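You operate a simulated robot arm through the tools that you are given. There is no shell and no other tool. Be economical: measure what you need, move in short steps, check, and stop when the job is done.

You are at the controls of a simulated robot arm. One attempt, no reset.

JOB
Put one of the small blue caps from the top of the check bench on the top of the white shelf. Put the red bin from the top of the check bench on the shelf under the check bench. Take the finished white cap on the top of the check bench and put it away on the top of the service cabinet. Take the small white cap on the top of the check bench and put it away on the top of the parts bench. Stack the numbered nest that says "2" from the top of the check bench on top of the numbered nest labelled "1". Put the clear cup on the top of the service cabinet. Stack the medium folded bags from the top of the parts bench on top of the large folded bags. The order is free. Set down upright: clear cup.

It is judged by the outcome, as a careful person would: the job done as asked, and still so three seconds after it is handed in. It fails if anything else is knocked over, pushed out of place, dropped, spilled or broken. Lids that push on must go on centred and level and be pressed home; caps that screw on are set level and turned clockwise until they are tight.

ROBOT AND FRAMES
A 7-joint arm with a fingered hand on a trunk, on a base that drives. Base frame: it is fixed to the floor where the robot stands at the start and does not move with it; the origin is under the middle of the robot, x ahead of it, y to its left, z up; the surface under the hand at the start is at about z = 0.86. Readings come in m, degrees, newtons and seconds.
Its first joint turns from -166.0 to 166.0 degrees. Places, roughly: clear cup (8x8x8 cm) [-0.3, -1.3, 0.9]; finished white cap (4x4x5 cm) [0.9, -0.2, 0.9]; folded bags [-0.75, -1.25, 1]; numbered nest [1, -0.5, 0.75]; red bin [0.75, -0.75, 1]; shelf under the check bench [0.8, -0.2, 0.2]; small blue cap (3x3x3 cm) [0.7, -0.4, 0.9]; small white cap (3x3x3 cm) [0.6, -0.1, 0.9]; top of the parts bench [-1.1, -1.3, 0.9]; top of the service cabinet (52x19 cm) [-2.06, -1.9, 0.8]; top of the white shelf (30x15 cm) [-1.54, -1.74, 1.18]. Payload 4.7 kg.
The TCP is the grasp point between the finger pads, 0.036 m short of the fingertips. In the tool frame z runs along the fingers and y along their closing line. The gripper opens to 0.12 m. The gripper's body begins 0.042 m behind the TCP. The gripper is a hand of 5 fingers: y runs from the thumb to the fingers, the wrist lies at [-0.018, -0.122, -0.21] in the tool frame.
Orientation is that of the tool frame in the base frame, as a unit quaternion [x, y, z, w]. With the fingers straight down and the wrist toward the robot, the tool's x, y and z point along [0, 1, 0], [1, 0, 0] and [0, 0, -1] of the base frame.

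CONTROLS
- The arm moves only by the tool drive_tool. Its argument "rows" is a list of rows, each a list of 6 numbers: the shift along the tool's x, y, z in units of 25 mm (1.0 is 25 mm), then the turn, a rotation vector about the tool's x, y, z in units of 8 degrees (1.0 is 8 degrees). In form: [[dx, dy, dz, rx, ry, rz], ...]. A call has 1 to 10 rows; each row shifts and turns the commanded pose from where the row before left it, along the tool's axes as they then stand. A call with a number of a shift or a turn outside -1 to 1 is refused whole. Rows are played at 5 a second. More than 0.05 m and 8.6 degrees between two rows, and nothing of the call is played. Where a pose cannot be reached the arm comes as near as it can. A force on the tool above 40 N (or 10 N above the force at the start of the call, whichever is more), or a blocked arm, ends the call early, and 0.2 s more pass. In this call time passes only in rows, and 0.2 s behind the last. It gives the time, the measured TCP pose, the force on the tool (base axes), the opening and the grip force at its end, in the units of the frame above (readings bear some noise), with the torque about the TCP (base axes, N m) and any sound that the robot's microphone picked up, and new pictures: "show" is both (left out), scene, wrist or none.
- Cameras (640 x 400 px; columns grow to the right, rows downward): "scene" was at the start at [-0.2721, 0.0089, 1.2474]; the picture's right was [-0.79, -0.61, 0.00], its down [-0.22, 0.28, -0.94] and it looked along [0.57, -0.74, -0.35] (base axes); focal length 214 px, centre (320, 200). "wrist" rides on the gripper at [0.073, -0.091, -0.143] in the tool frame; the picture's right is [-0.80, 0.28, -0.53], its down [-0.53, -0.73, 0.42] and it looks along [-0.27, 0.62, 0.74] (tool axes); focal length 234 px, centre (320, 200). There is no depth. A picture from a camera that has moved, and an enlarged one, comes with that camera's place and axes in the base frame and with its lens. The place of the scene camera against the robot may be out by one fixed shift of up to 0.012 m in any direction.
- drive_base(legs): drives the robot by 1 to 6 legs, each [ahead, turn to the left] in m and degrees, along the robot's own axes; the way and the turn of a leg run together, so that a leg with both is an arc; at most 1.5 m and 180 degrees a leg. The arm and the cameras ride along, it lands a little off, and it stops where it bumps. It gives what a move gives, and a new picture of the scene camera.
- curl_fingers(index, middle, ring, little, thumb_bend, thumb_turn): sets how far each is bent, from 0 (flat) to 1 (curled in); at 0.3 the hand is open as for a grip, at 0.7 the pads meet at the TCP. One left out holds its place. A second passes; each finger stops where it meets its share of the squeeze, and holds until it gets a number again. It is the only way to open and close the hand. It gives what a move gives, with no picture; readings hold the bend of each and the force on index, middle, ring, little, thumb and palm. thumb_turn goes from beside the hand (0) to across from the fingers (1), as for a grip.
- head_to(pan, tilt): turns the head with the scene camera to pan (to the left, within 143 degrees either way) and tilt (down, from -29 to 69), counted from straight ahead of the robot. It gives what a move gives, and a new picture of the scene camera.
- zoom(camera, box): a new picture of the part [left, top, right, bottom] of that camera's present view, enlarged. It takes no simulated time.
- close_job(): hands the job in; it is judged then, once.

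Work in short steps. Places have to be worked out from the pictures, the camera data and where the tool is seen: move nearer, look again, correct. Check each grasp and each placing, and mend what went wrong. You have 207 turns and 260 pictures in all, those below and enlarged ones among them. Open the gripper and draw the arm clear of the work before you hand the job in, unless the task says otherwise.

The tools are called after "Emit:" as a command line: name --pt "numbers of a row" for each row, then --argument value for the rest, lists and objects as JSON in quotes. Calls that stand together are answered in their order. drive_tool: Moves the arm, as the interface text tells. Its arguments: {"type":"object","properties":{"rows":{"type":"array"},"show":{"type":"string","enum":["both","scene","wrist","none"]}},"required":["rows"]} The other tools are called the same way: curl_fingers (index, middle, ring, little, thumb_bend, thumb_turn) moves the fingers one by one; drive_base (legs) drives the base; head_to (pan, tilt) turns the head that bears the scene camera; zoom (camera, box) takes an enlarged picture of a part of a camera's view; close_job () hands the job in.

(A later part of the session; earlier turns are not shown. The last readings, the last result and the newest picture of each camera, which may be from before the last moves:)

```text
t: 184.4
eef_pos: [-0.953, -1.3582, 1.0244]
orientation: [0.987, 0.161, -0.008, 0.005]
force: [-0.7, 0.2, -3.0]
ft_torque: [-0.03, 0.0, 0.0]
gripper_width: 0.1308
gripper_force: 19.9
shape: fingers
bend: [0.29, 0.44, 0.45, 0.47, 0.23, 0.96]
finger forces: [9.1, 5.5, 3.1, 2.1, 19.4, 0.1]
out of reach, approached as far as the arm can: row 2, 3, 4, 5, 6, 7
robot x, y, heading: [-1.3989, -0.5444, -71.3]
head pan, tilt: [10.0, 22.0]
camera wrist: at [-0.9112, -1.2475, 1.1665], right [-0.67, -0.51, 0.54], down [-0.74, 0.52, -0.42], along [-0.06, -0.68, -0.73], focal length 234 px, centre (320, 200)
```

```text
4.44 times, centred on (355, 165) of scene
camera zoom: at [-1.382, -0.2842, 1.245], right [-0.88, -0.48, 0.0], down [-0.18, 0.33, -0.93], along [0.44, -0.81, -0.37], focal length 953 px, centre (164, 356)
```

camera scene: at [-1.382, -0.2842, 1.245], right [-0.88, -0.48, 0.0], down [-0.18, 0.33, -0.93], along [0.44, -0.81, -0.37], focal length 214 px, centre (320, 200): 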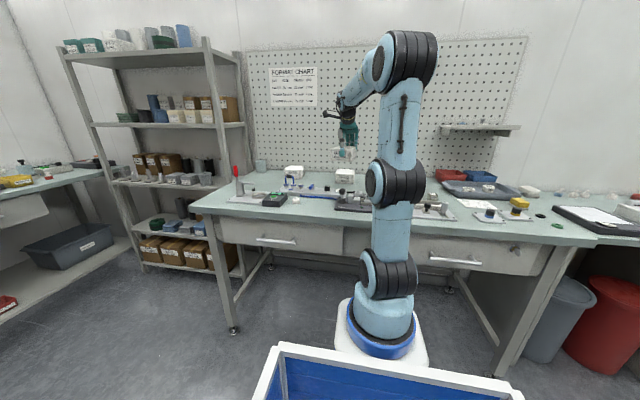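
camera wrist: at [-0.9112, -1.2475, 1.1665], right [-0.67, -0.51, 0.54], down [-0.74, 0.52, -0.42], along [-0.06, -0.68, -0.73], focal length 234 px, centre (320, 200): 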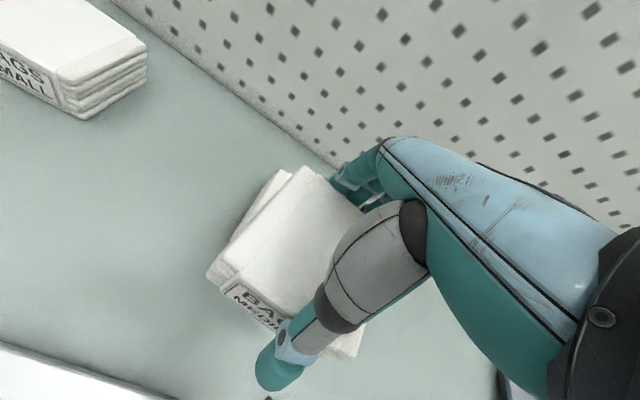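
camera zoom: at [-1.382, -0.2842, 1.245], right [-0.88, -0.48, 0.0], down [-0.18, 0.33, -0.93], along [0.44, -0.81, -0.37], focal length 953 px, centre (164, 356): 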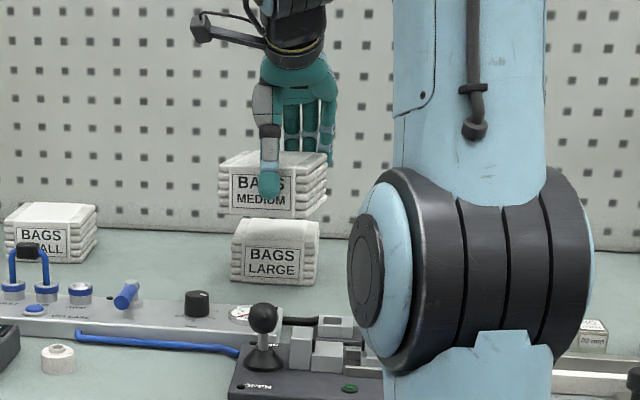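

Reach-limited again; drive the base 8 cm closer, which carries the bags over the large ones.

Emit:
drive_base --legs '[[0.08, 0]]'

Emit:
zoom --camera "wrist" --box '[180, 100, 420, 380]'

Emit:
zoom --camera "scene" --box '[310, 120, 400, 210]'

```text
t: 185.5
eef_pos: [-0.9278, -1.436, 1.0242]
orientation: [0.987, 0.16, -0.007, 0.005]
force: [-0.5, 0.4, -2.9]
ft_torque: [0.0, 0.0, 0.01]
gripper_width: 0.1311
gripper_force: 19.4
shape: fingers
bend: [0.29, 0.44, 0.45, 0.47, 0.23, 0.96]
finger forces: [9.3, 5.5, 3.1, 2.1, 19.5, 0.0]
robot x, y, heading: [-1.3718, -0.6189, -71.5]
head pan, tilt: [10.0, 22.0]
camera scene: at [-1.3562, -0.3607, 1.245], right [-0.88, -0.48, 0.0], down [-0.18, 0.33, -0.93], along [0.44, -0.81, -0.37], focal length 214 px, centre (320, 200)
```

scene: 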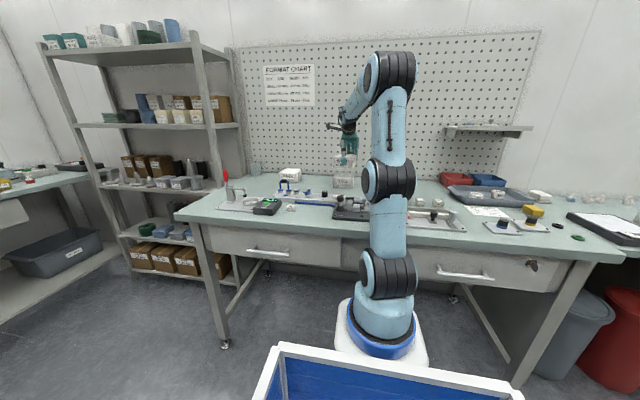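

```text
1.43 times, centred on (300, 240) of wrist
camera zoom: at [-0.886, -1.3243, 1.1661], right [-0.67, -0.51, 0.54], down [-0.74, 0.52, -0.42], along [-0.06, -0.68, -0.73], focal length 334 px, centre (349, 143)
```

zoom: 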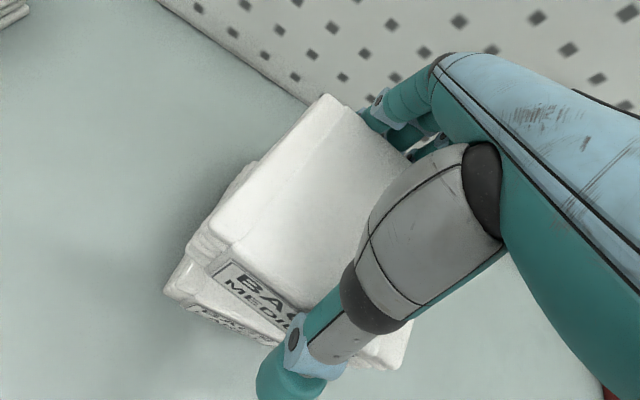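

```text
4.44 times, centred on (355, 165) of scene
camera zoom: at [-1.3562, -0.3607, 1.245], right [-0.88, -0.48, 0.0], down [-0.18, 0.33, -0.93], along [0.44, -0.81, -0.37], focal length 953 px, centre (164, 356)
```

zoom: 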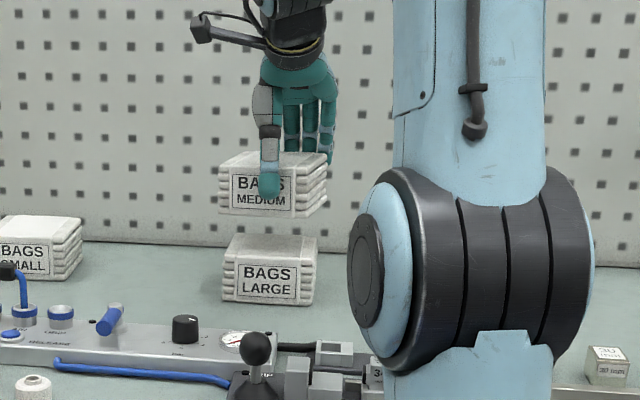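

Alignment is close: needs ~1.2 cm more forward. Lower while easing forward.

Emit:
drive_tool --pt "0 0 0.5 0 0 0" --pt "0 0.25 0.5 0 0 0" --pt "0 0.25 0.5 0 0 0" --pt "0 0 0.3 0 0 0" --show "none"

Emit:
zoom --camera "wrist" --box '[180, 100, 420, 380]'

Emit:
zoom --camera "scene" --box '[320, 140, 380, 200]'

```text
t: 186.5
eef_pos: [-0.9234, -1.4482, 0.9784]
orientation: [0.987, 0.161, -0.007, 0.006]
force: [0.1, -0.4, -1.6]
ft_torque: [-0.07, -0.06, 0.0]
gripper_width: 0.1307
gripper_force: 20.1
shape: fingers
bend: [0.29, 0.44, 0.45, 0.47, 0.23, 0.96]
finger forces: [9.8, 5.4, 3.0, 2.1, 19.7, 0.0]
robot x, y, heading: [-1.3718, -0.6219, -71.6]
head pan, tilt: [10.0, 22.0]
```

```text
1.43 times, centred on (300, 240) of wrist
camera zoom: at [-0.883, -1.337, 1.1213], right [-0.67, -0.51, 0.54], down [-0.74, 0.52, -0.42], along [-0.06, -0.68, -0.73], focal length 334 px, centre (349, 143)
```

zoom: 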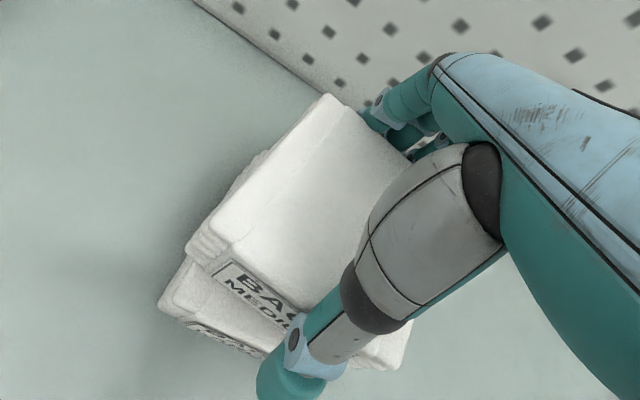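

```text
6.67 times, centred on (350, 170) of scene
camera zoom: at [-1.3562, -0.3606, 1.245], right [-0.88, -0.48, 0.0], down [-0.18, 0.33, -0.93], along [0.44, -0.81, -0.37], focal length 1430 px, centre (120, 400)
```

zoom: 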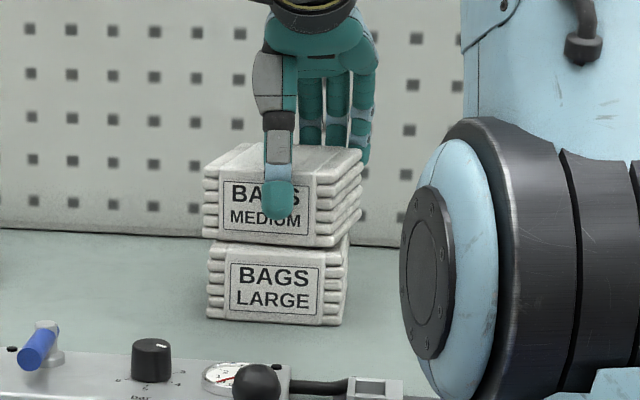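

Well aligned. Lower to contact.

Emit:
drive_tool --pt "0 -0.25 0.25 0 0 0" --pt "0 0 0.2 0 0 0" --pt "0 0 0.15 0 0 0" --pt "0 0 0.12 0 0 0" --show "none"

Emit:
zoom --camera "scene" --box '[320, 140, 380, 200]'

```text
t: 187.2
eef_pos: [-0.9237, -1.4433, 0.9756]
orientation: [0.987, 0.161, -0.002, 0.014]
force: [-1.2, 0.1, 10.7]
ft_torque: [0.27, -0.08, 0.03]
gripper_width: 0.1315
gripper_force: 22.8
shape: fingers
bend: [0.29, 0.44, 0.45, 0.47, 0.24, 0.96]
finger forces: [10.4, 5.3, 3.1, 2.6, 23.4, 0.0]
robot x, y, heading: [-1.3732, -0.6197, -71.6]
head pan, tilt: [10.0, 22.0]
stopped in row 3: the force on the tool passed its limit at 44 N (the readings are from after the stop); the commanded pose is now the measured one
```

```text
6.67 times, centred on (350, 170) of scene
camera zoom: at [-1.3564, -0.3603, 1.245], right [-0.88, -0.48, 0.0], down [-0.18, 0.33, -0.93], along [0.44, -0.81, -0.37], focal length 1430 px, centre (120, 400)
```

zoom: 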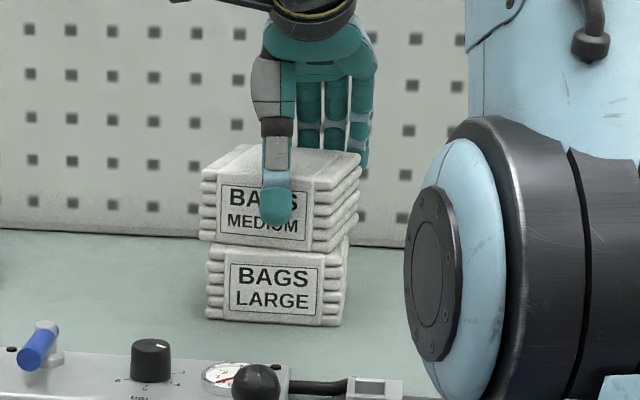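

Resting on the large bags. Release.

Emit:
curl_fingers --index 0.17 --middle 0.17 --ring 0.17 --little 0.17 --thumb_bend 0.15

Emit:
drive_tool --pt "0 0 -0.5 0 0 0" --pt "0 0 -0.8 0 0 0" --pt "0 0 -0.8 0 0 0" --pt "0 0 -0.8 0 0 0" --pt "0 -0.4 -0.6 0 0 0" --show "wrist"

Emit:
zoom --camera "scene" --box '[320, 140, 380, 200]'

```text
t: 188.2
eef_pos: [-0.9247, -1.4425, 0.9739]
orientation: [0.987, 0.161, -0.003, 0.012]
force: [-0.8, 1.5, 1.0]
ft_torque: [-0.02, 0.03, -0.03]
gripper_width: 0.1605
gripper_force: 1.0
shape: fingers
bend: [0.17, 0.17, 0.17, 0.17, 0.14, 0.97]
finger forces: [0.0, 0.0, 0.0, 0.0, 1.8, 0.0]
robot x, y, heading: [-1.3712, -0.6243, -71.4]
head pan, tilt: [10.0, 22.0]
```

```text
t: 189.4
eef_pos: [-0.9284, -1.43, 1.0568]
orientation: [0.987, 0.159, -0.007, 0.014]
force: [-0.4, 0.3, 0.1]
ft_torque: [-0.05, 0.02, 0.01]
gripper_width: 0.1591
gripper_force: 0.0
shape: fingers
bend: [0.17, 0.17, 0.17, 0.17, 0.15, 0.97]
finger forces: [0.0, 0.1, 0.1, 0.0, 0.0, 0.0]
out of reach, approached as far as the arm can: row 5
robot x, y, heading: [-1.3744, -0.6215, -71.5]
head pan, tilt: [10.0, 22.0]
camera wrist: at [-0.8861, -1.3178, 1.1971], right [-0.67, -0.5, 0.54], down [-0.74, 0.52, -0.43], along [-0.06, -0.69, -0.72], focal length 234 px, centre (320, 200)
```

wrist: 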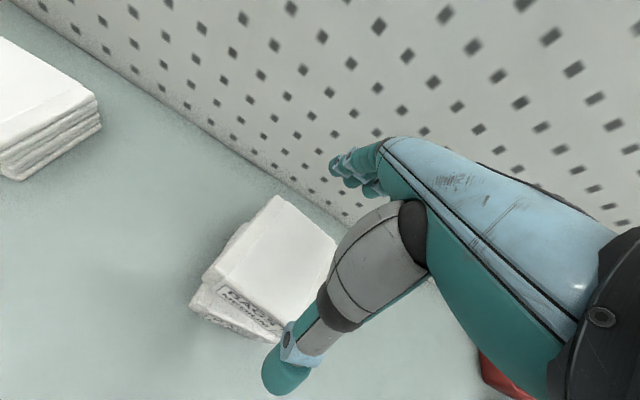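

```text
6.67 times, centred on (350, 170) of scene
camera zoom: at [-1.3561, -0.3607, 1.245], right [-0.88, -0.48, 0.0], down [-0.18, 0.33, -0.93], along [0.44, -0.81, -0.37], focal length 1430 px, centre (120, 400)
```

zoom: 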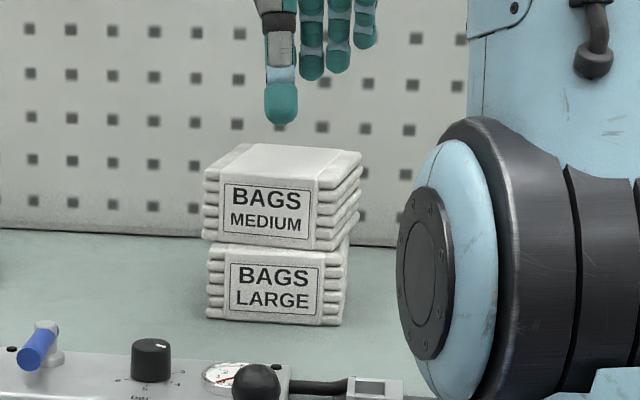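

Bags stacked properly. Next the clear cup: back off, raise and turn the hand 90° (fingers left, wrist right), then shift left along the bench.

Emit:
drive_base --legs '[[-0.4, 0]]'

Emit:
drive_tool --pt "-0.5 -0.5 -0.5 0 0 -1" --pt "-0.5 -0.5 -0.5 0 0 -1" --pt "-0.5 -0.5 -0.5 0 0 -1" --pt "-0.5 -0.5 -0.5 0 0 -1" --pt "0 0 -0.5 0 0 -1" --pt "0 0 0 0 0 -1" --pt "0 0 0 0 0 -1" --pt "0 0 0 0 0 -1" --pt "0 0 0 0 0 -1" --pt "0 0 0 0 0 -1" --show "scene"

```text
t: 191.9
eef_pos: [-1.053, -1.0598, 1.0573]
orientation: [0.987, 0.158, -0.006, 0.014]
force: [0.1, 0.6, 0.1]
ft_torque: [0.02, 0.03, -0.01]
gripper_width: 0.1591
gripper_force: 0.0
shape: fingers
bend: [0.17, 0.17, 0.17, 0.17, 0.15, 0.97]
finger forces: [0.0, 0.0, 0.1, 0.0, 0.0, 0.1]
robot x, y, heading: [-1.4964, -0.2469, -71.3]
head pan, tilt: [10.0, 22.0]
camera scene: at [-1.4804, 0.0117, 1.245], right [-0.88, -0.48, 0.0], down [-0.18, 0.33, -0.93], along [0.44, -0.82, -0.37], focal length 214 px, centre (320, 200)
```

scene: 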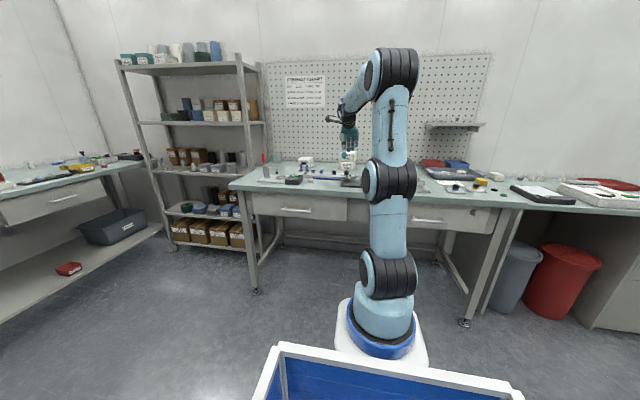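

```text
t: 194.1
eef_pos: [-1.0908, -1.0464, 1.0689]
orientation: [0.961, 0.259, -0.088, 0.044]
force: [0.1, 1.0, 0.3]
ft_torque: [0.02, -0.03, 0.0]
gripper_width: 0.1592
gripper_force: 0.1
shape: fingers
bend: [0.17, 0.17, 0.17, 0.17, 0.15, 0.98]
finger forces: [0.1, 0.0, 0.0, 0.0, 0.1, 0.0]
out of reach, approached as far as the arm can: row 1, 2, 3, 4, 5, 6, 7, 8, 9, 10
robot x, y, heading: [-1.4981, -0.2455, -71.3]
head pan, tilt: [10.0, 22.0]
camera scene: at [-1.4804, 0.0117, 1.245], right [-0.88, -0.48, 0.0], down [-0.18, 0.33, -0.93], along [0.44, -0.82, -0.37], focal length 214 px, centre (320, 200)
```

scene: 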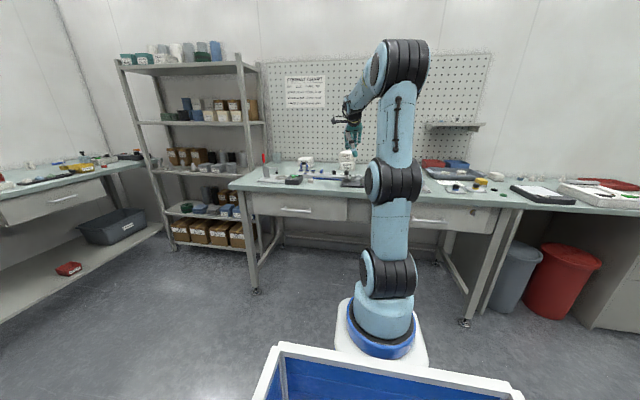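

The wrist can't turn that way from here (joint limit relative to arm azimuth). I'll approach the cup from further right with the arm slanted left, which permits ~20° yaw and keeps the camera boom off the rack. Level the tool first, moving left.

Emit:
drive_tool --pt "0.5 0 -0.2 0.13 0.68 0" --pt "0.5 0 -0.2 0.14 0.67 0" --pt "1 0 -0.3 0 0 0" --pt "1 0 -0.3 0 0 0" --pt "1 0 -0.3 0 0 0" --pt "1 0 0 0 0 -0.3" --pt "0.6 0 0 0 0 -0.3" --pt "0.6 0 0 0 0 -0.3" --show "none"

Emit:
drive_base --legs '[[0, 90], [0.4, 0], [0, -90], [0.25, 0]]'

Emit:
zoom --camera "wrist" --box '[0, 0, 640, 400]'

```text
t: 195.9
eef_pos: [-0.978, -0.9773, 1.068]
orientation: [0.943, 0.319, -0.091, 0.039]
force: [-0.5, -0.2, 0.2]
ft_torque: [0.0, -0.01, -0.02]
gripper_width: 0.1591
gripper_force: 0.0
shape: fingers
bend: [0.17, 0.17, 0.17, 0.17, 0.15, 0.98]
finger forces: [0.0, 0.0, 0.1, 0.0, 0.0, 0.0]
out of reach, approached as far as the arm can: row 1, 2
robot x, y, heading: [-1.4993, -0.245, -71.5]
head pan, tilt: [10.0, 22.0]
```

```text
t: 207.5
eef_pos: [-0.4929, -1.0606, 1.0674]
orientation: [0.937, 0.335, -0.089, 0.04]
force: [-0.1, -0.5, 1.6]
ft_torque: [0.01, 0.0, 0.01]
gripper_width: 0.1592
gripper_force: 0.1
shape: fingers
bend: [0.17, 0.17, 0.17, 0.17, 0.15, 0.98]
finger forces: [0.0, 0.0, 0.1, 0.0, 0.0, 0.0]
robot x, y, heading: [-1.0394, -0.3494, -69.6]
head pan, tilt: [10.0, 22.0]
camera scene: at [-1.027, -0.0878, 1.245], right [-0.86, -0.51, 0.0], down [-0.19, 0.32, -0.93], along [0.47, -0.8, -0.37], focal length 214 px, centre (320, 200)
```

scene: 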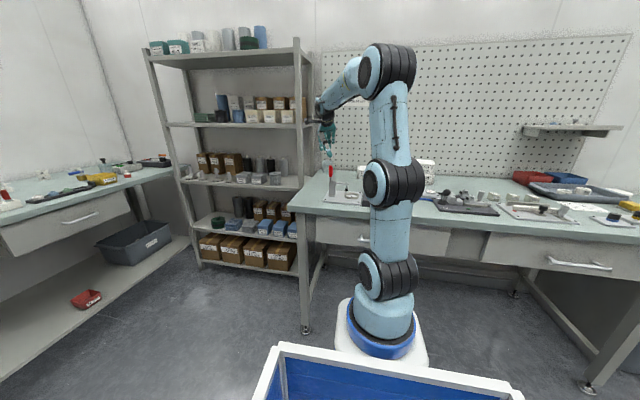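

```text
1.00 times, centred on (320, 200) of wrist (not enlarged: the box is as wide or as high as the picture)
camera zoom: at [-0.4763, -0.9257, 1.1928], right [-0.36, -0.64, 0.68], down [-0.93, 0.18, -0.32], along [0.09, -0.75, -0.66], focal length 234 px, centre (320, 200)
```

zoom: 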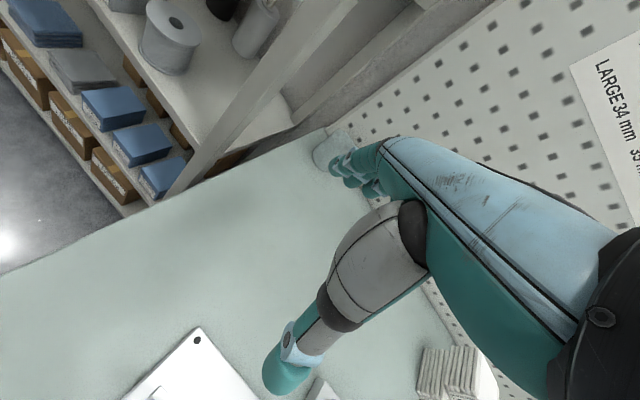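

Now level the tool again (tilt ~11°) at this azimuth.

Emit:
drive_tool --pt "0 0 -0.2 0 0.5 0.3" --pt "0 0 -0.2 0 0.5 0.3" --pt "0 0 0 0 0.36 0" --show "none"

```text
t: 208.3
eef_pos: [-0.4933, -1.0582, 1.0702]
orientation: [0.951, 0.305, -0.041, 0.028]
force: [0.3, 0.3, 0.1]
ft_torque: [0.0, 0.03, -0.02]
gripper_width: 0.1592
gripper_force: 0.0
shape: fingers
bend: [0.17, 0.17, 0.17, 0.17, 0.15, 0.98]
finger forces: [0.1, 0.0, 0.0, 0.1, 0.0, 0.1]
out of reach, approached as far as the arm can: row 2, 3
robot x, y, heading: [-1.0333, -0.3458, -69.4]
head pan, tilt: [10.0, 22.0]
```

Emit:
drive_tool --pt "0 0 -0.2 0.1 0.34 0.5" --pt "0 0 -0.2 0.1 0.34 0.5" --show "none"

```text
t: 208.9
eef_pos: [-0.4904, -1.0563, 1.0794]
orientation: [0.972, 0.235, 0.0, 0.005]
force: [0.3, -0.8, 1.1]
ft_torque: [0.0, -0.01, 0.01]
gripper_width: 0.1593
gripper_force: 0.1
shape: fingers
bend: [0.17, 0.17, 0.17, 0.17, 0.15, 0.98]
finger forces: [0.0, 0.1, 0.1, 0.0, 0.0, 0.1]
robot x, y, heading: [-1.0375, -0.3494, -69.6]
head pan, tilt: [10.0, 22.0]
```

Level now. Set a moderate opening, drive 15 cm closer and look at the cup.

Emit:
curl_fingers --index 0.3 --middle 0.3 --ring 0.3 --little 0.3 --thumb_bend 0.3

Emit:
drive_base --legs '[[0.15, 0]]'

Emit:
zoom --camera "wrist" --box '[0, 0, 640, 400]'

```text
t: 209.9
eef_pos: [-0.4898, -1.0575, 1.0786]
orientation: [0.972, 0.235, 0.0, 0.006]
force: [-0.4, 0.2, -0.3]
ft_torque: [-0.04, -0.02, 0.0]
gripper_width: 0.1228
gripper_force: 0.1
shape: fingers
bend: [0.3, 0.3, 0.3, 0.3, 0.3, 0.98]
finger forces: [0.1, 0.0, 0.0, 0.0, 0.0, 0.1]
robot x, y, heading: [-1.0328, -0.3483, -69.5]
head pan, tilt: [10.0, 22.0]
```

```text
t: 211.2
eef_pos: [-0.4416, -1.1963, 1.0788]
orientation: [0.972, 0.236, 0.0, 0.005]
force: [0.8, 0.4, 0.3]
ft_torque: [-0.01, 0.03, 0.01]
gripper_width: 0.1228
gripper_force: 0.1
shape: fingers
bend: [0.3, 0.3, 0.3, 0.3, 0.3, 0.98]
finger forces: [0.0, 0.0, 0.1, 0.0, 0.0, 0.0]
robot x, y, heading: [-0.9818, -0.4884, -69.9]
head pan, tilt: [10.0, 22.0]
camera scene: at [-0.9749, -0.2268, 1.245], right [-0.86, -0.5, 0.0], down [-0.19, 0.32, -0.93], along [0.47, -0.8, -0.37], focal length 214 px, centre (320, 200)
```

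scene: 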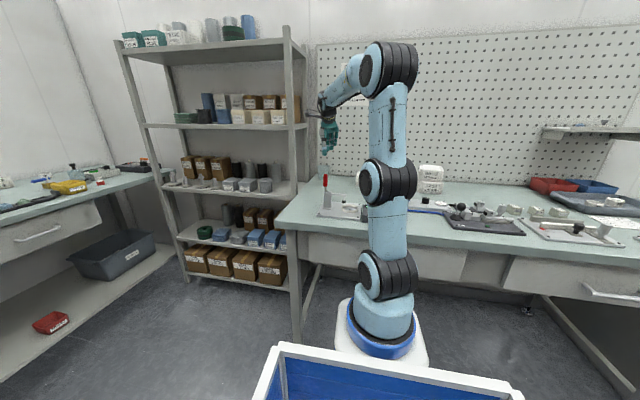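

```text
1.00 times, centred on (320, 200) of wrist (not enlarged: the box is as wide or as high as the picture)
camera zoom: at [-0.419, -1.0815, 1.2224], right [-0.59, -0.61, 0.53], down [-0.81, 0.4, -0.43], along [0.05, -0.68, -0.73], focal length 234 px, centre (320, 200)
```

zoom: 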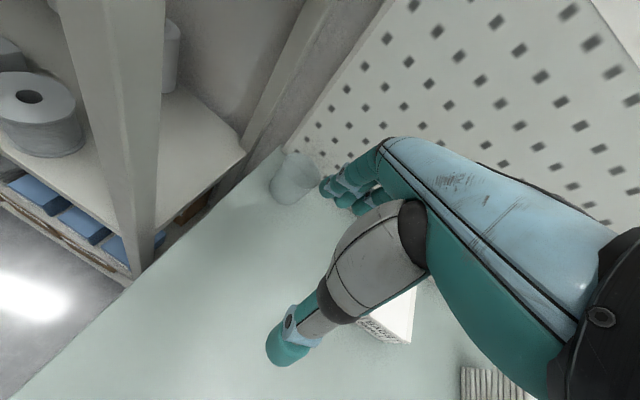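

Emit:
zoom --camera "wrist" --box '[240, 120, 360, 220]'

```text
4.00 times, centred on (300, 170) of wrist
camera zoom: at [-0.419, -1.0815, 1.2224], right [-0.59, -0.61, 0.53], down [-0.81, 0.4, -0.43], along [0.05, -0.68, -0.73], focal length 937 px, centre (400, 320)
```

zoom: 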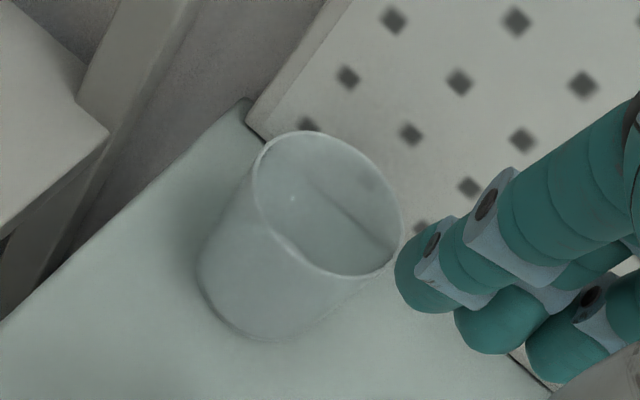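

Cup centre ≈[-0.341,-1.350], wall ~4 cm behind its rim. Move above it at z≈1.02.

Emit:
drive_tool --pt "0.1 0.89 0.28 0 0 0" --pt "0.1 0.89 0.28 0 0 0" --pt "0.1 0.89 0.28 0 0 0" --pt "0.1 0.89 0.28 0 0 0" --pt "0.1 0.89 0.28 0 0 0" --pt "0.1 0.89 0.28 0 0 0" --pt "0.1 0.89 0.28 0 0 0" --pt "0.1 0.89 0.28 0 0 0" --show "wrist"

Emit:
zoom --camera "scene" --box '[270, 90, 430, 250]'

```text
t: 213.0
eef_pos: [-0.354, -1.325, 0.9801]
orientation: [0.972, 0.234, -0.002, 0.008]
force: [-0.3, 0.6, 0.4]
ft_torque: [-0.01, 0.01, 0.0]
gripper_width: 0.1226
gripper_force: 0.0
shape: fingers
bend: [0.3, 0.3, 0.3, 0.3, 0.3, 0.98]
finger forces: [0.0, 0.0, 0.1, 0.1, 0.1, 0.0]
out of reach, approached as far as the arm can: row 3, 4, 5, 6, 7, 8
robot x, y, heading: [-0.9853, -0.4841, -69.8]
head pan, tilt: [10.0, 22.0]
camera wrist: at [-0.3311, -1.21, 1.1219], right [-0.59, -0.61, 0.53], down [-0.81, 0.4, -0.43], along [0.04, -0.69, -0.73], focal length 234 px, centre (320, 200)
```

wrist: 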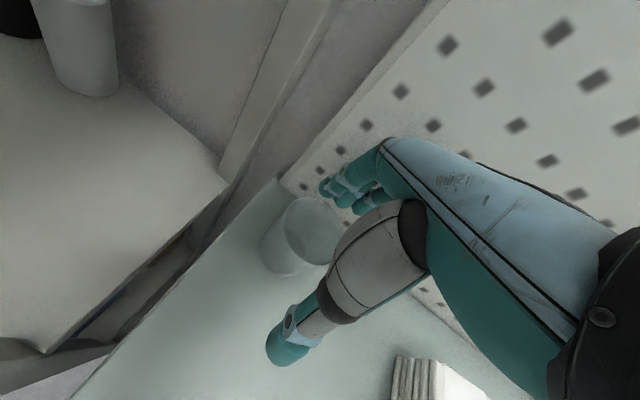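

```text
2.50 times, centred on (350, 170) of scene
camera zoom: at [-0.975, -0.2266, 1.245], right [-0.86, -0.5, 0.0], down [-0.19, 0.32, -0.93], along [0.47, -0.8, -0.37], focal length 536 px, centre (245, 275)
```

zoom: 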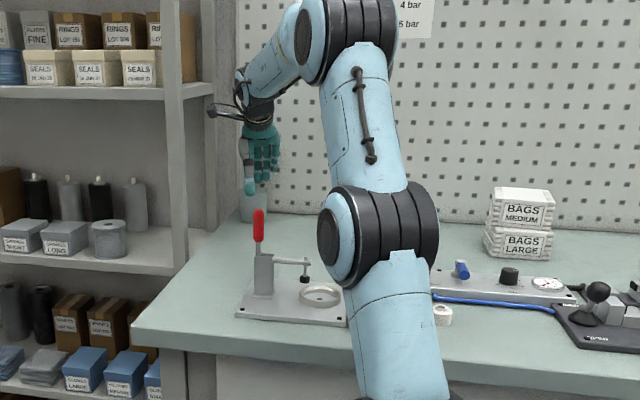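

Slightly short (reach limit), and tips near rim height. Back up and raise a little, move the base 3 cm closer, then finish.

Emit:
drive_tool --pt "0 -0.6 -0.6 0 0 0" --pt "0 -0.3 -0.6 0 0 0" --show "none"

Emit:
drive_base --legs '[[0.035, 0]]'

Emit:
drive_tool --pt "0.1 0.4 0 0 0 0" --pt "0.1 0.4 0 0 0 0" --show "wrist"

```text
t: 213.6
eef_pos: [-0.3637, -1.3042, 1.0073]
orientation: [0.972, 0.234, -0.004, 0.007]
force: [0.4, 0.3, -0.3]
ft_torque: [0.01, -0.02, 0.01]
gripper_width: 0.1228
gripper_force: 0.0
shape: fingers
bend: [0.3, 0.3, 0.3, 0.3, 0.3, 0.98]
finger forces: [0.0, 0.1, 0.1, 0.0, 0.1, 0.0]
robot x, y, heading: [-0.9842, -0.4861, -69.7]
head pan, tilt: [10.0, 22.0]
```

```text
t: 214.5
eef_pos: [-0.3517, -1.3364, 1.0078]
orientation: [0.972, 0.233, -0.003, 0.007]
force: [0.8, 1.0, -0.2]
ft_torque: [0.05, 0.03, -0.02]
gripper_width: 0.1226
gripper_force: 0.0
shape: fingers
bend: [0.3, 0.3, 0.3, 0.3, 0.3, 0.98]
finger forces: [0.1, 0.0, 0.0, 0.1, 0.0, 0.0]
robot x, y, heading: [-0.97, -0.5182, -69.7]
head pan, tilt: [10.0, 22.0]
camera scene: at [-0.9627, -0.2601, 1.245], right [-0.86, -0.5, 0.0], down [-0.19, 0.32, -0.93], along [0.47, -0.8, -0.37], focal length 214 px, centre (320, 200)
```

scene: 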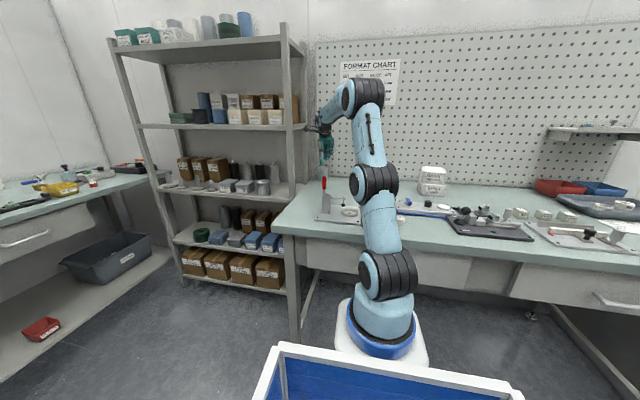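

```text
t: 215.1
eef_pos: [-0.3393, -1.3494, 1.0101]
orientation: [0.973, 0.233, -0.003, 0.009]
force: [-19.8, 33.7, 10.4]
ft_torque: [-1.41, -0.49, -1.08]
gripper_width: 0.1228
gripper_force: 18.9
shape: fingers
bend: [0.3, 0.39, 0.34, 0.31, 0.3, 0.98]
finger forces: [0.0, 26.6, 8.3, 3.4, 0.1, 0.1]
robot x, y, heading: [-0.9712, -0.5185, -70.0]
head pan, tilt: [10.0, 22.0]
camera wrist: at [-0.3155, -1.2325, 1.1525], right [-0.59, -0.6, 0.54], down [-0.81, 0.4, -0.43], along [0.04, -0.69, -0.72], focal length 234 px, centre (320, 200)
```

wrist: 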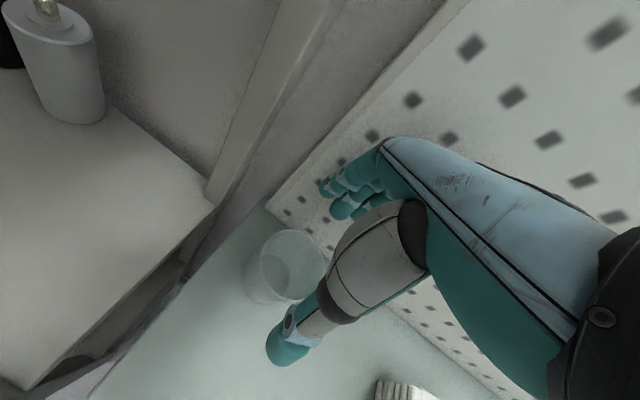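

Fingertips' backs touch the pegboard. Curl the fingers a little to free them.

Emit:
curl_fingers --index 0.38 --middle 0.38 --ring 0.38 --little 0.38

Emit:
drive_tool --pt "0 -0.15 0.1 0 0 0" --show "wrist"

```text
t: 216.1
eef_pos: [-0.3392, -1.3513, 1.0075]
orientation: [0.973, 0.232, -0.004, 0.009]
force: [-2.4, 12.5, 0.9]
ft_torque: [-0.32, -0.1, 0.07]
gripper_width: 0.1111
gripper_force: 5.6
shape: fingers
bend: [0.38, 0.42, 0.38, 0.38, 0.3, 0.98]
finger forces: [0.1, 11.8, 0.0, 0.1, 0.0, 0.0]
robot x, y, heading: [-0.969, -0.52, -69.5]
head pan, tilt: [10.0, 22.0]
```

```text
t: 216.5
eef_pos: [-0.3411, -1.3495, 1.0044]
orientation: [0.973, 0.232, -0.003, 0.008]
force: [1.0, 3.0, 0.4]
ft_torque: [-0.12, 0.01, 0.1]
gripper_width: 0.1109
gripper_force: 1.6
shape: fingers
bend: [0.38, 0.39, 0.38, 0.38, 0.3, 0.98]
finger forces: [0.0, 3.3, 0.0, 0.0, 0.1, 0.0]
robot x, y, heading: [-0.9722, -0.5164, -69.8]
head pan, tilt: [10.0, 22.0]
camera wrist: at [-0.317, -1.2332, 1.1476], right [-0.59, -0.6, 0.54], down [-0.81, 0.41, -0.43], along [0.04, -0.69, -0.73], focal length 234 px, centre (320, 200)
```

wrist: 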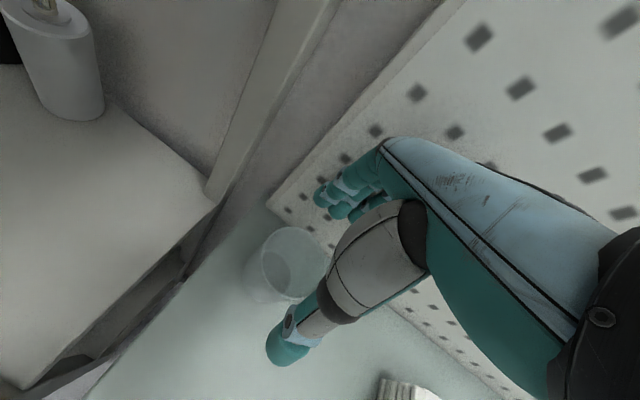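

Centred over the cup. Descend with force guard.

Emit:
drive_tool --pt "0 0 0.5 0 0 0" --pt "0 0 0.6 0 0 0" --pt "0 0 0.6 0 0 0" --pt "0 0 0.6 0 0 0" --show "wrist"

```text
t: 217.5
eef_pos: [-0.3397, -1.3496, 0.9474]
orientation: [0.972, 0.234, -0.003, 0.008]
force: [-1.7, 5.3, -0.1]
ft_torque: [-0.08, 0.02, 0.03]
gripper_width: 0.1112
gripper_force: 2.8
shape: fingers
bend: [0.38, 0.4, 0.38, 0.38, 0.3, 0.98]
finger forces: [0.0, 5.3, 0.1, 0.0, 0.0, 0.0]
robot x, y, heading: [-0.972, -0.5212, -69.8]
head pan, tilt: [10.0, 22.0]
camera wrist: at [-0.316, -1.2337, 1.0903], right [-0.59, -0.61, 0.54], down [-0.81, 0.41, -0.43], along [0.04, -0.68, -0.73], focal length 234 px, centre (320, 200)
```

wrist: 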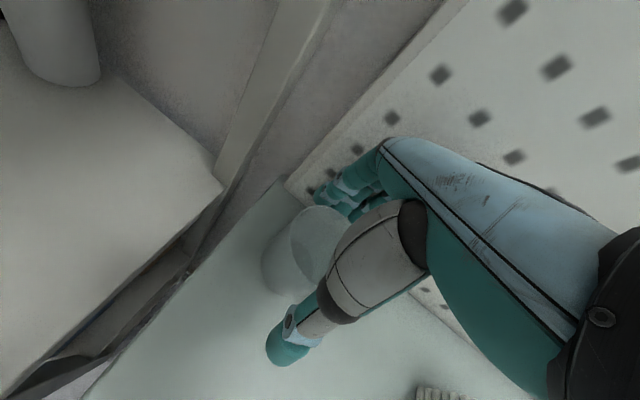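

Fingers slid behind the cup without touching its rim. Lower 2 cm more and close gently.

Emit:
drive_tool --pt "0 0 0.5 0 0 0" --pt "0 0 0.5 0 0 0" --show "none"

Emit:
curl_fingers --index 0.46 --middle 0.48 --ring 0.46 --little 0.4 --thumb_bend 0.46

Emit:
zoom --camera "wrist" --box '[220, 140, 440, 380]'

```text
t: 218.1
eef_pos: [-0.3392, -1.3501, 0.9226]
orientation: [0.972, 0.233, -0.002, 0.009]
force: [-3.4, 9.1, 2.2]
ft_torque: [-0.39, -0.1, -0.01]
gripper_width: 0.1113
gripper_force: 4.1
shape: fingers
bend: [0.38, 0.4, 0.38, 0.38, 0.3, 0.98]
finger forces: [0.0, 9.0, 0.0, 0.1, 0.0, 0.0]
robot x, y, heading: [-0.9707, -0.5209, -69.9]
head pan, tilt: [10.0, 22.0]
```

```text
t: 219.1
eef_pos: [-0.3383, -1.3504, 0.923]
orientation: [0.973, 0.233, -0.003, 0.006]
force: [-0.3, -0.7, -0.3]
ft_torque: [0.0, -0.01, -0.01]
gripper_width: 0.0772
gripper_force: 0.8
shape: fingers
bend: [0.46, 0.48, 0.46, 0.4, 0.45, 0.98]
finger forces: [1.0, 0.0, 0.0, 0.0, 1.1, 0.0]
robot x, y, heading: [-0.9703, -0.5196, -69.9]
head pan, tilt: [10.0, 22.0]
```

```text
1.67 times, centred on (330, 260) of wrist
camera zoom: at [-0.3165, -1.2346, 1.0658], right [-0.59, -0.61, 0.54], down [-0.81, 0.4, -0.43], along [0.04, -0.69, -0.73], focal length 390 px, centre (303, 100)
```

zoom: 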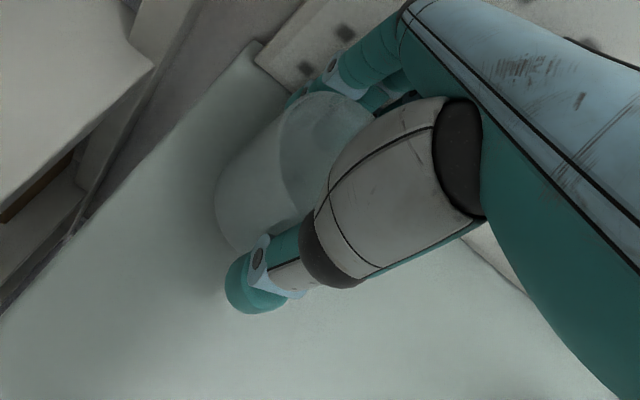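

Contact at 7.7 cm. Tighten moderately and lift.

Emit:
curl_fingers --index 0.53 --middle 0.56 --ring 0.54 --little 0.45 --thumb_bend 0.53

Emit:
drive_tool --pt "0 0 -0.5 0 0 0" --pt "0 -0.2 -0.7 0 0 0" --pt "0 -0.3 -0.7 0 0 0" --pt "0 -0.4 -0.7 0 0 0" --pt "0 -0.5 -0.7 0 0 0" --show "wrist"

```text
t: 220.1
eef_pos: [-0.34, -1.3499, 0.9229]
orientation: [0.972, 0.234, -0.002, 0.008]
force: [-0.4, -0.2, 1.1]
ft_torque: [0.0, -0.03, 0.02]
gripper_width: 0.0692
gripper_force: 10.8
shape: fingers
bend: [0.49, 0.52, 0.54, 0.45, 0.49, 0.97]
finger forces: [5.9, 4.7, 0.1, 0.0, 11.3, 0.0]
robot x, y, heading: [-0.9717, -0.5208, -69.7]
head pan, tilt: [10.0, 22.0]
```

```text
t: 221.3
eef_pos: [-0.3568, -1.3173, 1.0057]
orientation: [0.972, 0.234, -0.003, 0.005]
force: [0.3, 0.4, -1.5]
ft_torque: [0.0, -0.02, -0.03]
gripper_width: 0.0696
gripper_force: 10.8
shape: fingers
bend: [0.49, 0.52, 0.54, 0.45, 0.49, 0.97]
finger forces: [5.6, 4.5, 0.0, 0.1, 10.8, 0.0]
robot x, y, heading: [-0.9698, -0.5203, -69.8]
head pan, tilt: [10.0, 22.0]
camera wrist: at [-0.3326, -1.2024, 1.1477], right [-0.59, -0.61, 0.54], down [-0.81, 0.41, -0.43], along [0.04, -0.68, -0.73], focal length 234 px, centre (320, 200)
```

wrist: 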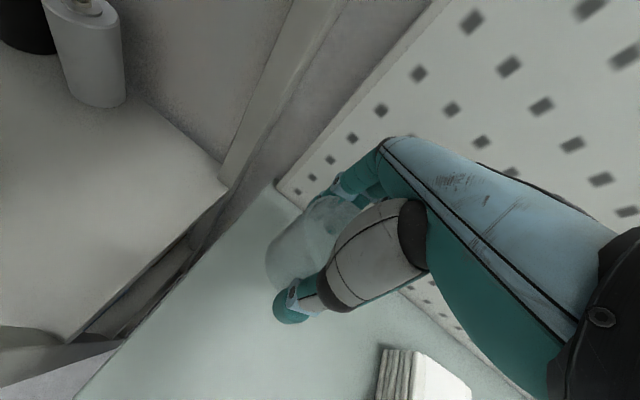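

Cup held upright. Drive to the service cabinet: back off, reverse along the bench, turn to face it.

Emit:
drive_base --legs '[[-0.45, 0], [0, 88.3], [-1.12, 0], [0, -90], [0.2, 0]]'

Emit:
head_to --pan -15 --tilt 25

```text
t: 237.9
eef_pos: [-1.5464, -1.4293, 1.0056]
orientation: [0.977, 0.213, -0.004, 0.007]
force: [0.9, -0.4, -0.9]
ft_torque: [-0.02, 0.02, -0.02]
gripper_width: 0.0674
gripper_force: 8.7
shape: fingers
bend: [0.5, 0.52, 0.54, 0.45, 0.5, 0.97]
finger forces: [4.4, 4.0, 0.0, 0.0, 8.7, 0.0]
robot x, y, heading: [-2.1301, -0.6048, -72.3]
head pan, tilt: [10.0, 22.0]
camera scene: at [-2.1089, -0.3465, 1.245], right [-0.88, -0.47, 0.0], down [-0.18, 0.33, -0.93], along [0.43, -0.82, -0.37], focal length 214 px, centre (320, 200)
```

scene: 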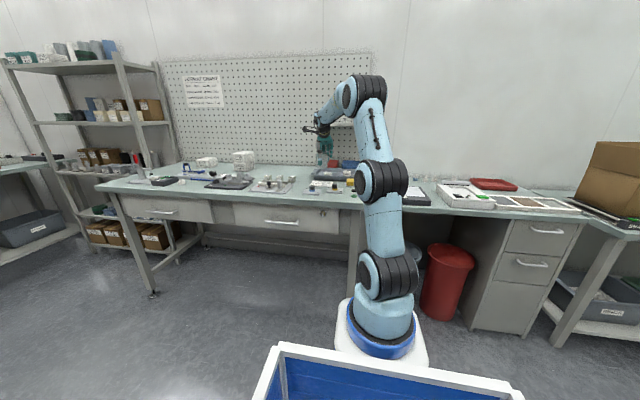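

```text
t: 238.8
eef_pos: [-1.5464, -1.4297, 1.0051]
orientation: [0.977, 0.214, -0.003, 0.006]
force: [0.4, -0.4, -0.2]
ft_torque: [0.01, -0.02, -0.01]
gripper_width: 0.0677
gripper_force: 8.8
shape: fingers
bend: [0.5, 0.52, 0.54, 0.45, 0.5, 0.97]
finger forces: [4.4, 4.0, 0.1, 0.1, 8.8, 0.0]
robot x, y, heading: [-2.1284, -0.6032, -72.1]
head pan, tilt: [-15.0, 25.0]
camera scene: at [-2.1476, -0.3564, 1.2402], right [-1.0, -0.05, 0.0], down [-0.02, 0.42, -0.91], along [0.05, -0.91, -0.42], focal length 214 px, centre (320, 200)
```

scene: 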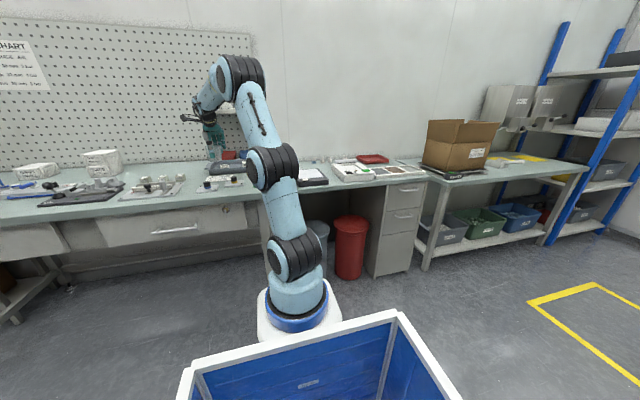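

Raise the cup 6 cm, then pivot 22° right and drive ahead, which brings it over the cabinet.

Emit:
drive_tool --pt "0 -0.3 -0.8 0 0 0" --pt "0 -0.3 -0.8 0 0 0" --pt "0 0 -0.8 0 0 0" --show "none"

Emit:
drive_base --legs '[[0, -22], [0.22, 0]]'

Emit:
zoom --camera "wrist" --box '[0, 0, 640, 400]'

```text
t: 239.6
eef_pos: [-1.5529, -1.4138, 1.064]
orientation: [0.977, 0.212, -0.004, 0.007]
force: [0.7, 0.3, -0.3]
ft_torque: [0.06, -0.04, 0.01]
gripper_width: 0.0675
gripper_force: 8.4
shape: fingers
bend: [0.5, 0.52, 0.54, 0.45, 0.5, 0.97]
finger forces: [4.4, 4.0, 0.0, 0.0, 8.8, 0.0]
robot x, y, heading: [-2.1259, -0.6067, -71.9]
head pan, tilt: [-15.0, 25.0]
```

```text
t: 242.5
eef_pos: [-1.9157, -1.7913, 1.0655]
orientation: [1.0, 0.021, -0.005, 0.007]
force: [0.1, 0.3, -0.5]
ft_torque: [-0.03, 0.01, -0.01]
gripper_width: 0.0673
gripper_force: 8.2
shape: fingers
bend: [0.5, 0.53, 0.54, 0.45, 0.5, 0.97]
finger forces: [4.2, 3.9, 0.0, 0.0, 8.6, 0.0]
robot x, y, heading: [-2.1425, -0.8276, -94.4]
head pan, tilt: [-15.0, 25.0]
camera scene: at [-2.0697, -0.5879, 1.2402], right [-0.94, 0.33, 0.0], down [0.14, 0.4, -0.91], along [-0.3, -0.86, -0.42], focal length 214 px, centre (320, 200)
```

scene: 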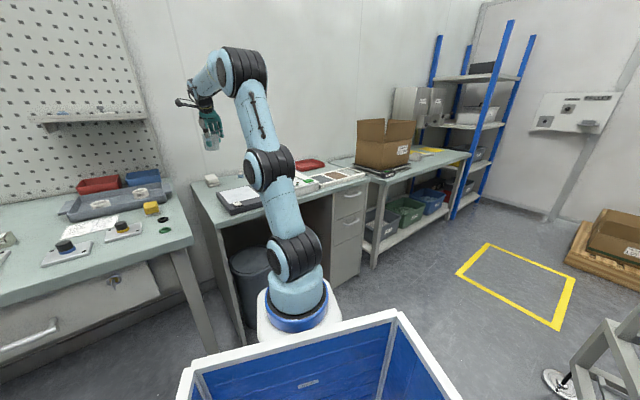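

```text
1.00 times, centred on (320, 200) of wrist (not enlarged: the box is as wide or as high as the picture)
camera zoom: at [-1.8453, -1.6958, 1.2068], right [-0.79, -0.3, 0.54], down [-0.57, 0.7, -0.43], along [-0.25, -0.64, -0.73], focal length 234 px, centre (320, 200)
```

zoom: 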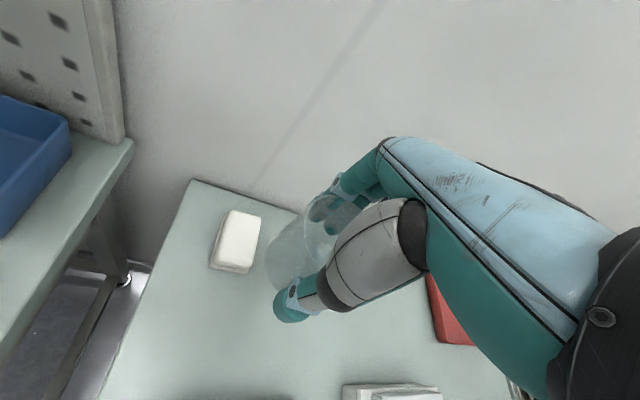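

Cabinet strip behind the clipboard is free; target for the cup ≈ right of the white block. Shift 7 cm right and lower part-way.

Emit:
drive_tool --pt "-0.95 0.45 0.5 0 0 0.3" --pt "-0.95 0.45 0.7 0 0 0.3" --pt "-0.95 0.45 0.9 0 0 0" --pt "0 0 0.9 0 0 0" --pt "0 0 0.9 0 0 0" --show "wrist"

Emit:
zoom --camera "scene" --box '[170, 90, 330, 230]'

```text
t: 243.7
eef_pos: [-1.9881, -1.8262, 0.9682]
orientation: [1.0, -0.021, -0.004, 0.008]
force: [-0.1, 0.4, 0.4]
ft_torque: [-0.03, 0.0, -0.01]
gripper_width: 0.0674
gripper_force: 8.1
shape: fingers
bend: [0.5, 0.53, 0.54, 0.45, 0.5, 0.97]
finger forces: [4.2, 3.9, 0.0, 0.1, 8.5, 0.0]
robot x, y, heading: [-2.1453, -0.8232, -94.2]
head pan, tilt: [-15.0, 25.0]
camera wrist: at [-1.9105, -1.736, 1.1107], right [-0.81, -0.24, 0.54], down [-0.51, 0.75, -0.43], along [-0.3, -0.62, -0.72], focal length 234 px, centre (320, 200)
```

wrist: 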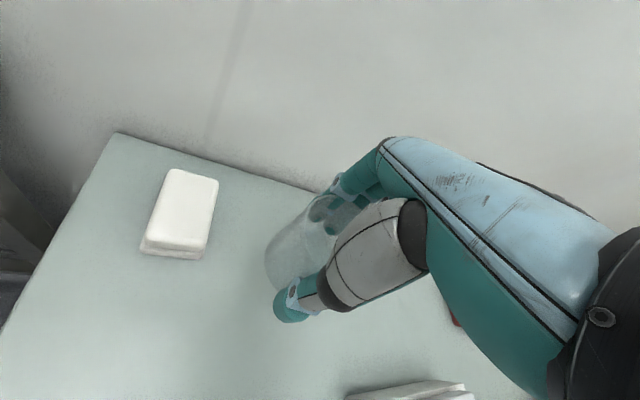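

```text
2.86 times, centred on (250, 160) of scene
camera zoom: at [-2.0697, -0.5878, 1.2401], right [-0.94, 0.33, 0.0], down [0.14, 0.4, -0.91], along [-0.3, -0.86, -0.42], focal length 613 px, centre (520, 314)
```

zoom: 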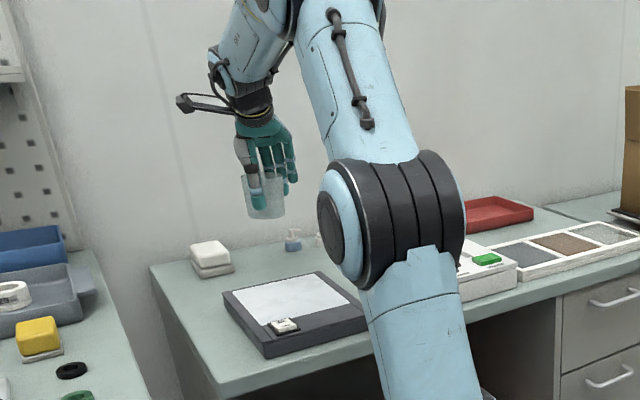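

Cabinet top triangulated at z≈0.804; contact expected at TCP ≈0.867. Lower.

Emit:
drive_tool --pt "0 0.1 0.9 0 0 0" --pt "0 0.1 0.9 0 0 0" --pt "0 0 0.9 0 0 0" --pt "0 0 0.6 0 0 0" --show "none"

Emit:
drive_tool --pt "0 0 0.2 0 0 0" --pt "0 0 0.15 0 0 0" --pt "0 0 0.15 0 0 0" --pt "0 0 0.15 0 0 0" --show "wrist"

```text
t: 244.7
eef_pos: [-1.9905, -1.8334, 0.8845]
orientation: [1.0, -0.021, -0.006, 0.007]
force: [0.9, 0.2, -0.4]
ft_torque: [0.02, 0.0, 0.01]
gripper_width: 0.0672
gripper_force: 8.4
shape: fingers
bend: [0.5, 0.53, 0.54, 0.45, 0.5, 0.97]
finger forces: [4.3, 3.9, 0.0, 0.1, 8.5, 0.1]
robot x, y, heading: [-2.1416, -0.829, -94.2]
head pan, tilt: [-15.0, 25.0]
```

```text
t: 245.7
eef_pos: [-1.9894, -1.833, 0.8693]
orientation: [1.0, -0.021, -0.006, 0.008]
force: [0.0, 0.1, -0.8]
ft_torque: [0.01, 0.0, 0.0]
gripper_width: 0.0674
gripper_force: 8.0
shape: fingers
bend: [0.5, 0.53, 0.54, 0.45, 0.5, 0.97]
finger forces: [4.2, 3.9, 0.1, 0.0, 8.4, 0.0]
robot x, y, heading: [-2.1462, -0.829, -94.3]
head pan, tilt: [-15.0, 25.0]
camera wrist: at [-1.9115, -1.7434, 1.0112], right [-0.81, -0.24, 0.54], down [-0.51, 0.75, -0.43], along [-0.3, -0.62, -0.72], focal length 234 px, centre (320, 200)
```

wrist: 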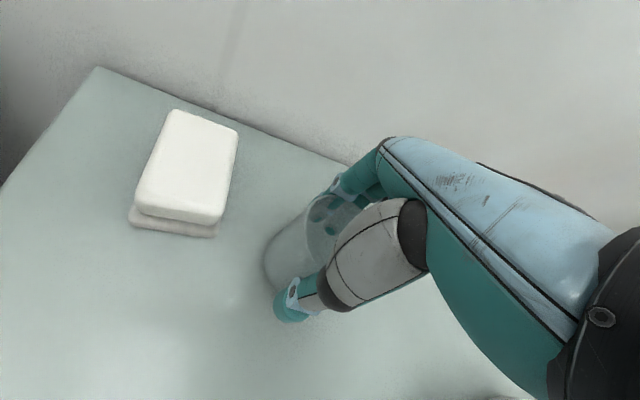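

Not yet in contact; a few more millimetres.

Emit:
drive_tool --pt "0 0 0.12 0 0 0" --pt "0 0 0.12 0 0 0" --pt "0 0 0.12 0 0 0" --pt "0 0 0.12 0 0 0" --show "none"

```text
t: 246.7
eef_pos: [-1.9889, -1.8334, 0.86]
orientation: [1.0, -0.021, -0.005, 0.011]
force: [2.9, 2.9, 16.0]
ft_torque: [-0.23, 0.11, -0.02]
gripper_width: 0.0671
gripper_force: 10.9
shape: fingers
bend: [0.5, 0.52, 0.54, 0.45, 0.5, 0.97]
finger forces: [5.1, 5.5, 0.1, 0.0, 11.7, 0.0]
robot x, y, heading: [-2.1428, -0.8224, -94.1]
head pan, tilt: [-15.0, 25.0]
```

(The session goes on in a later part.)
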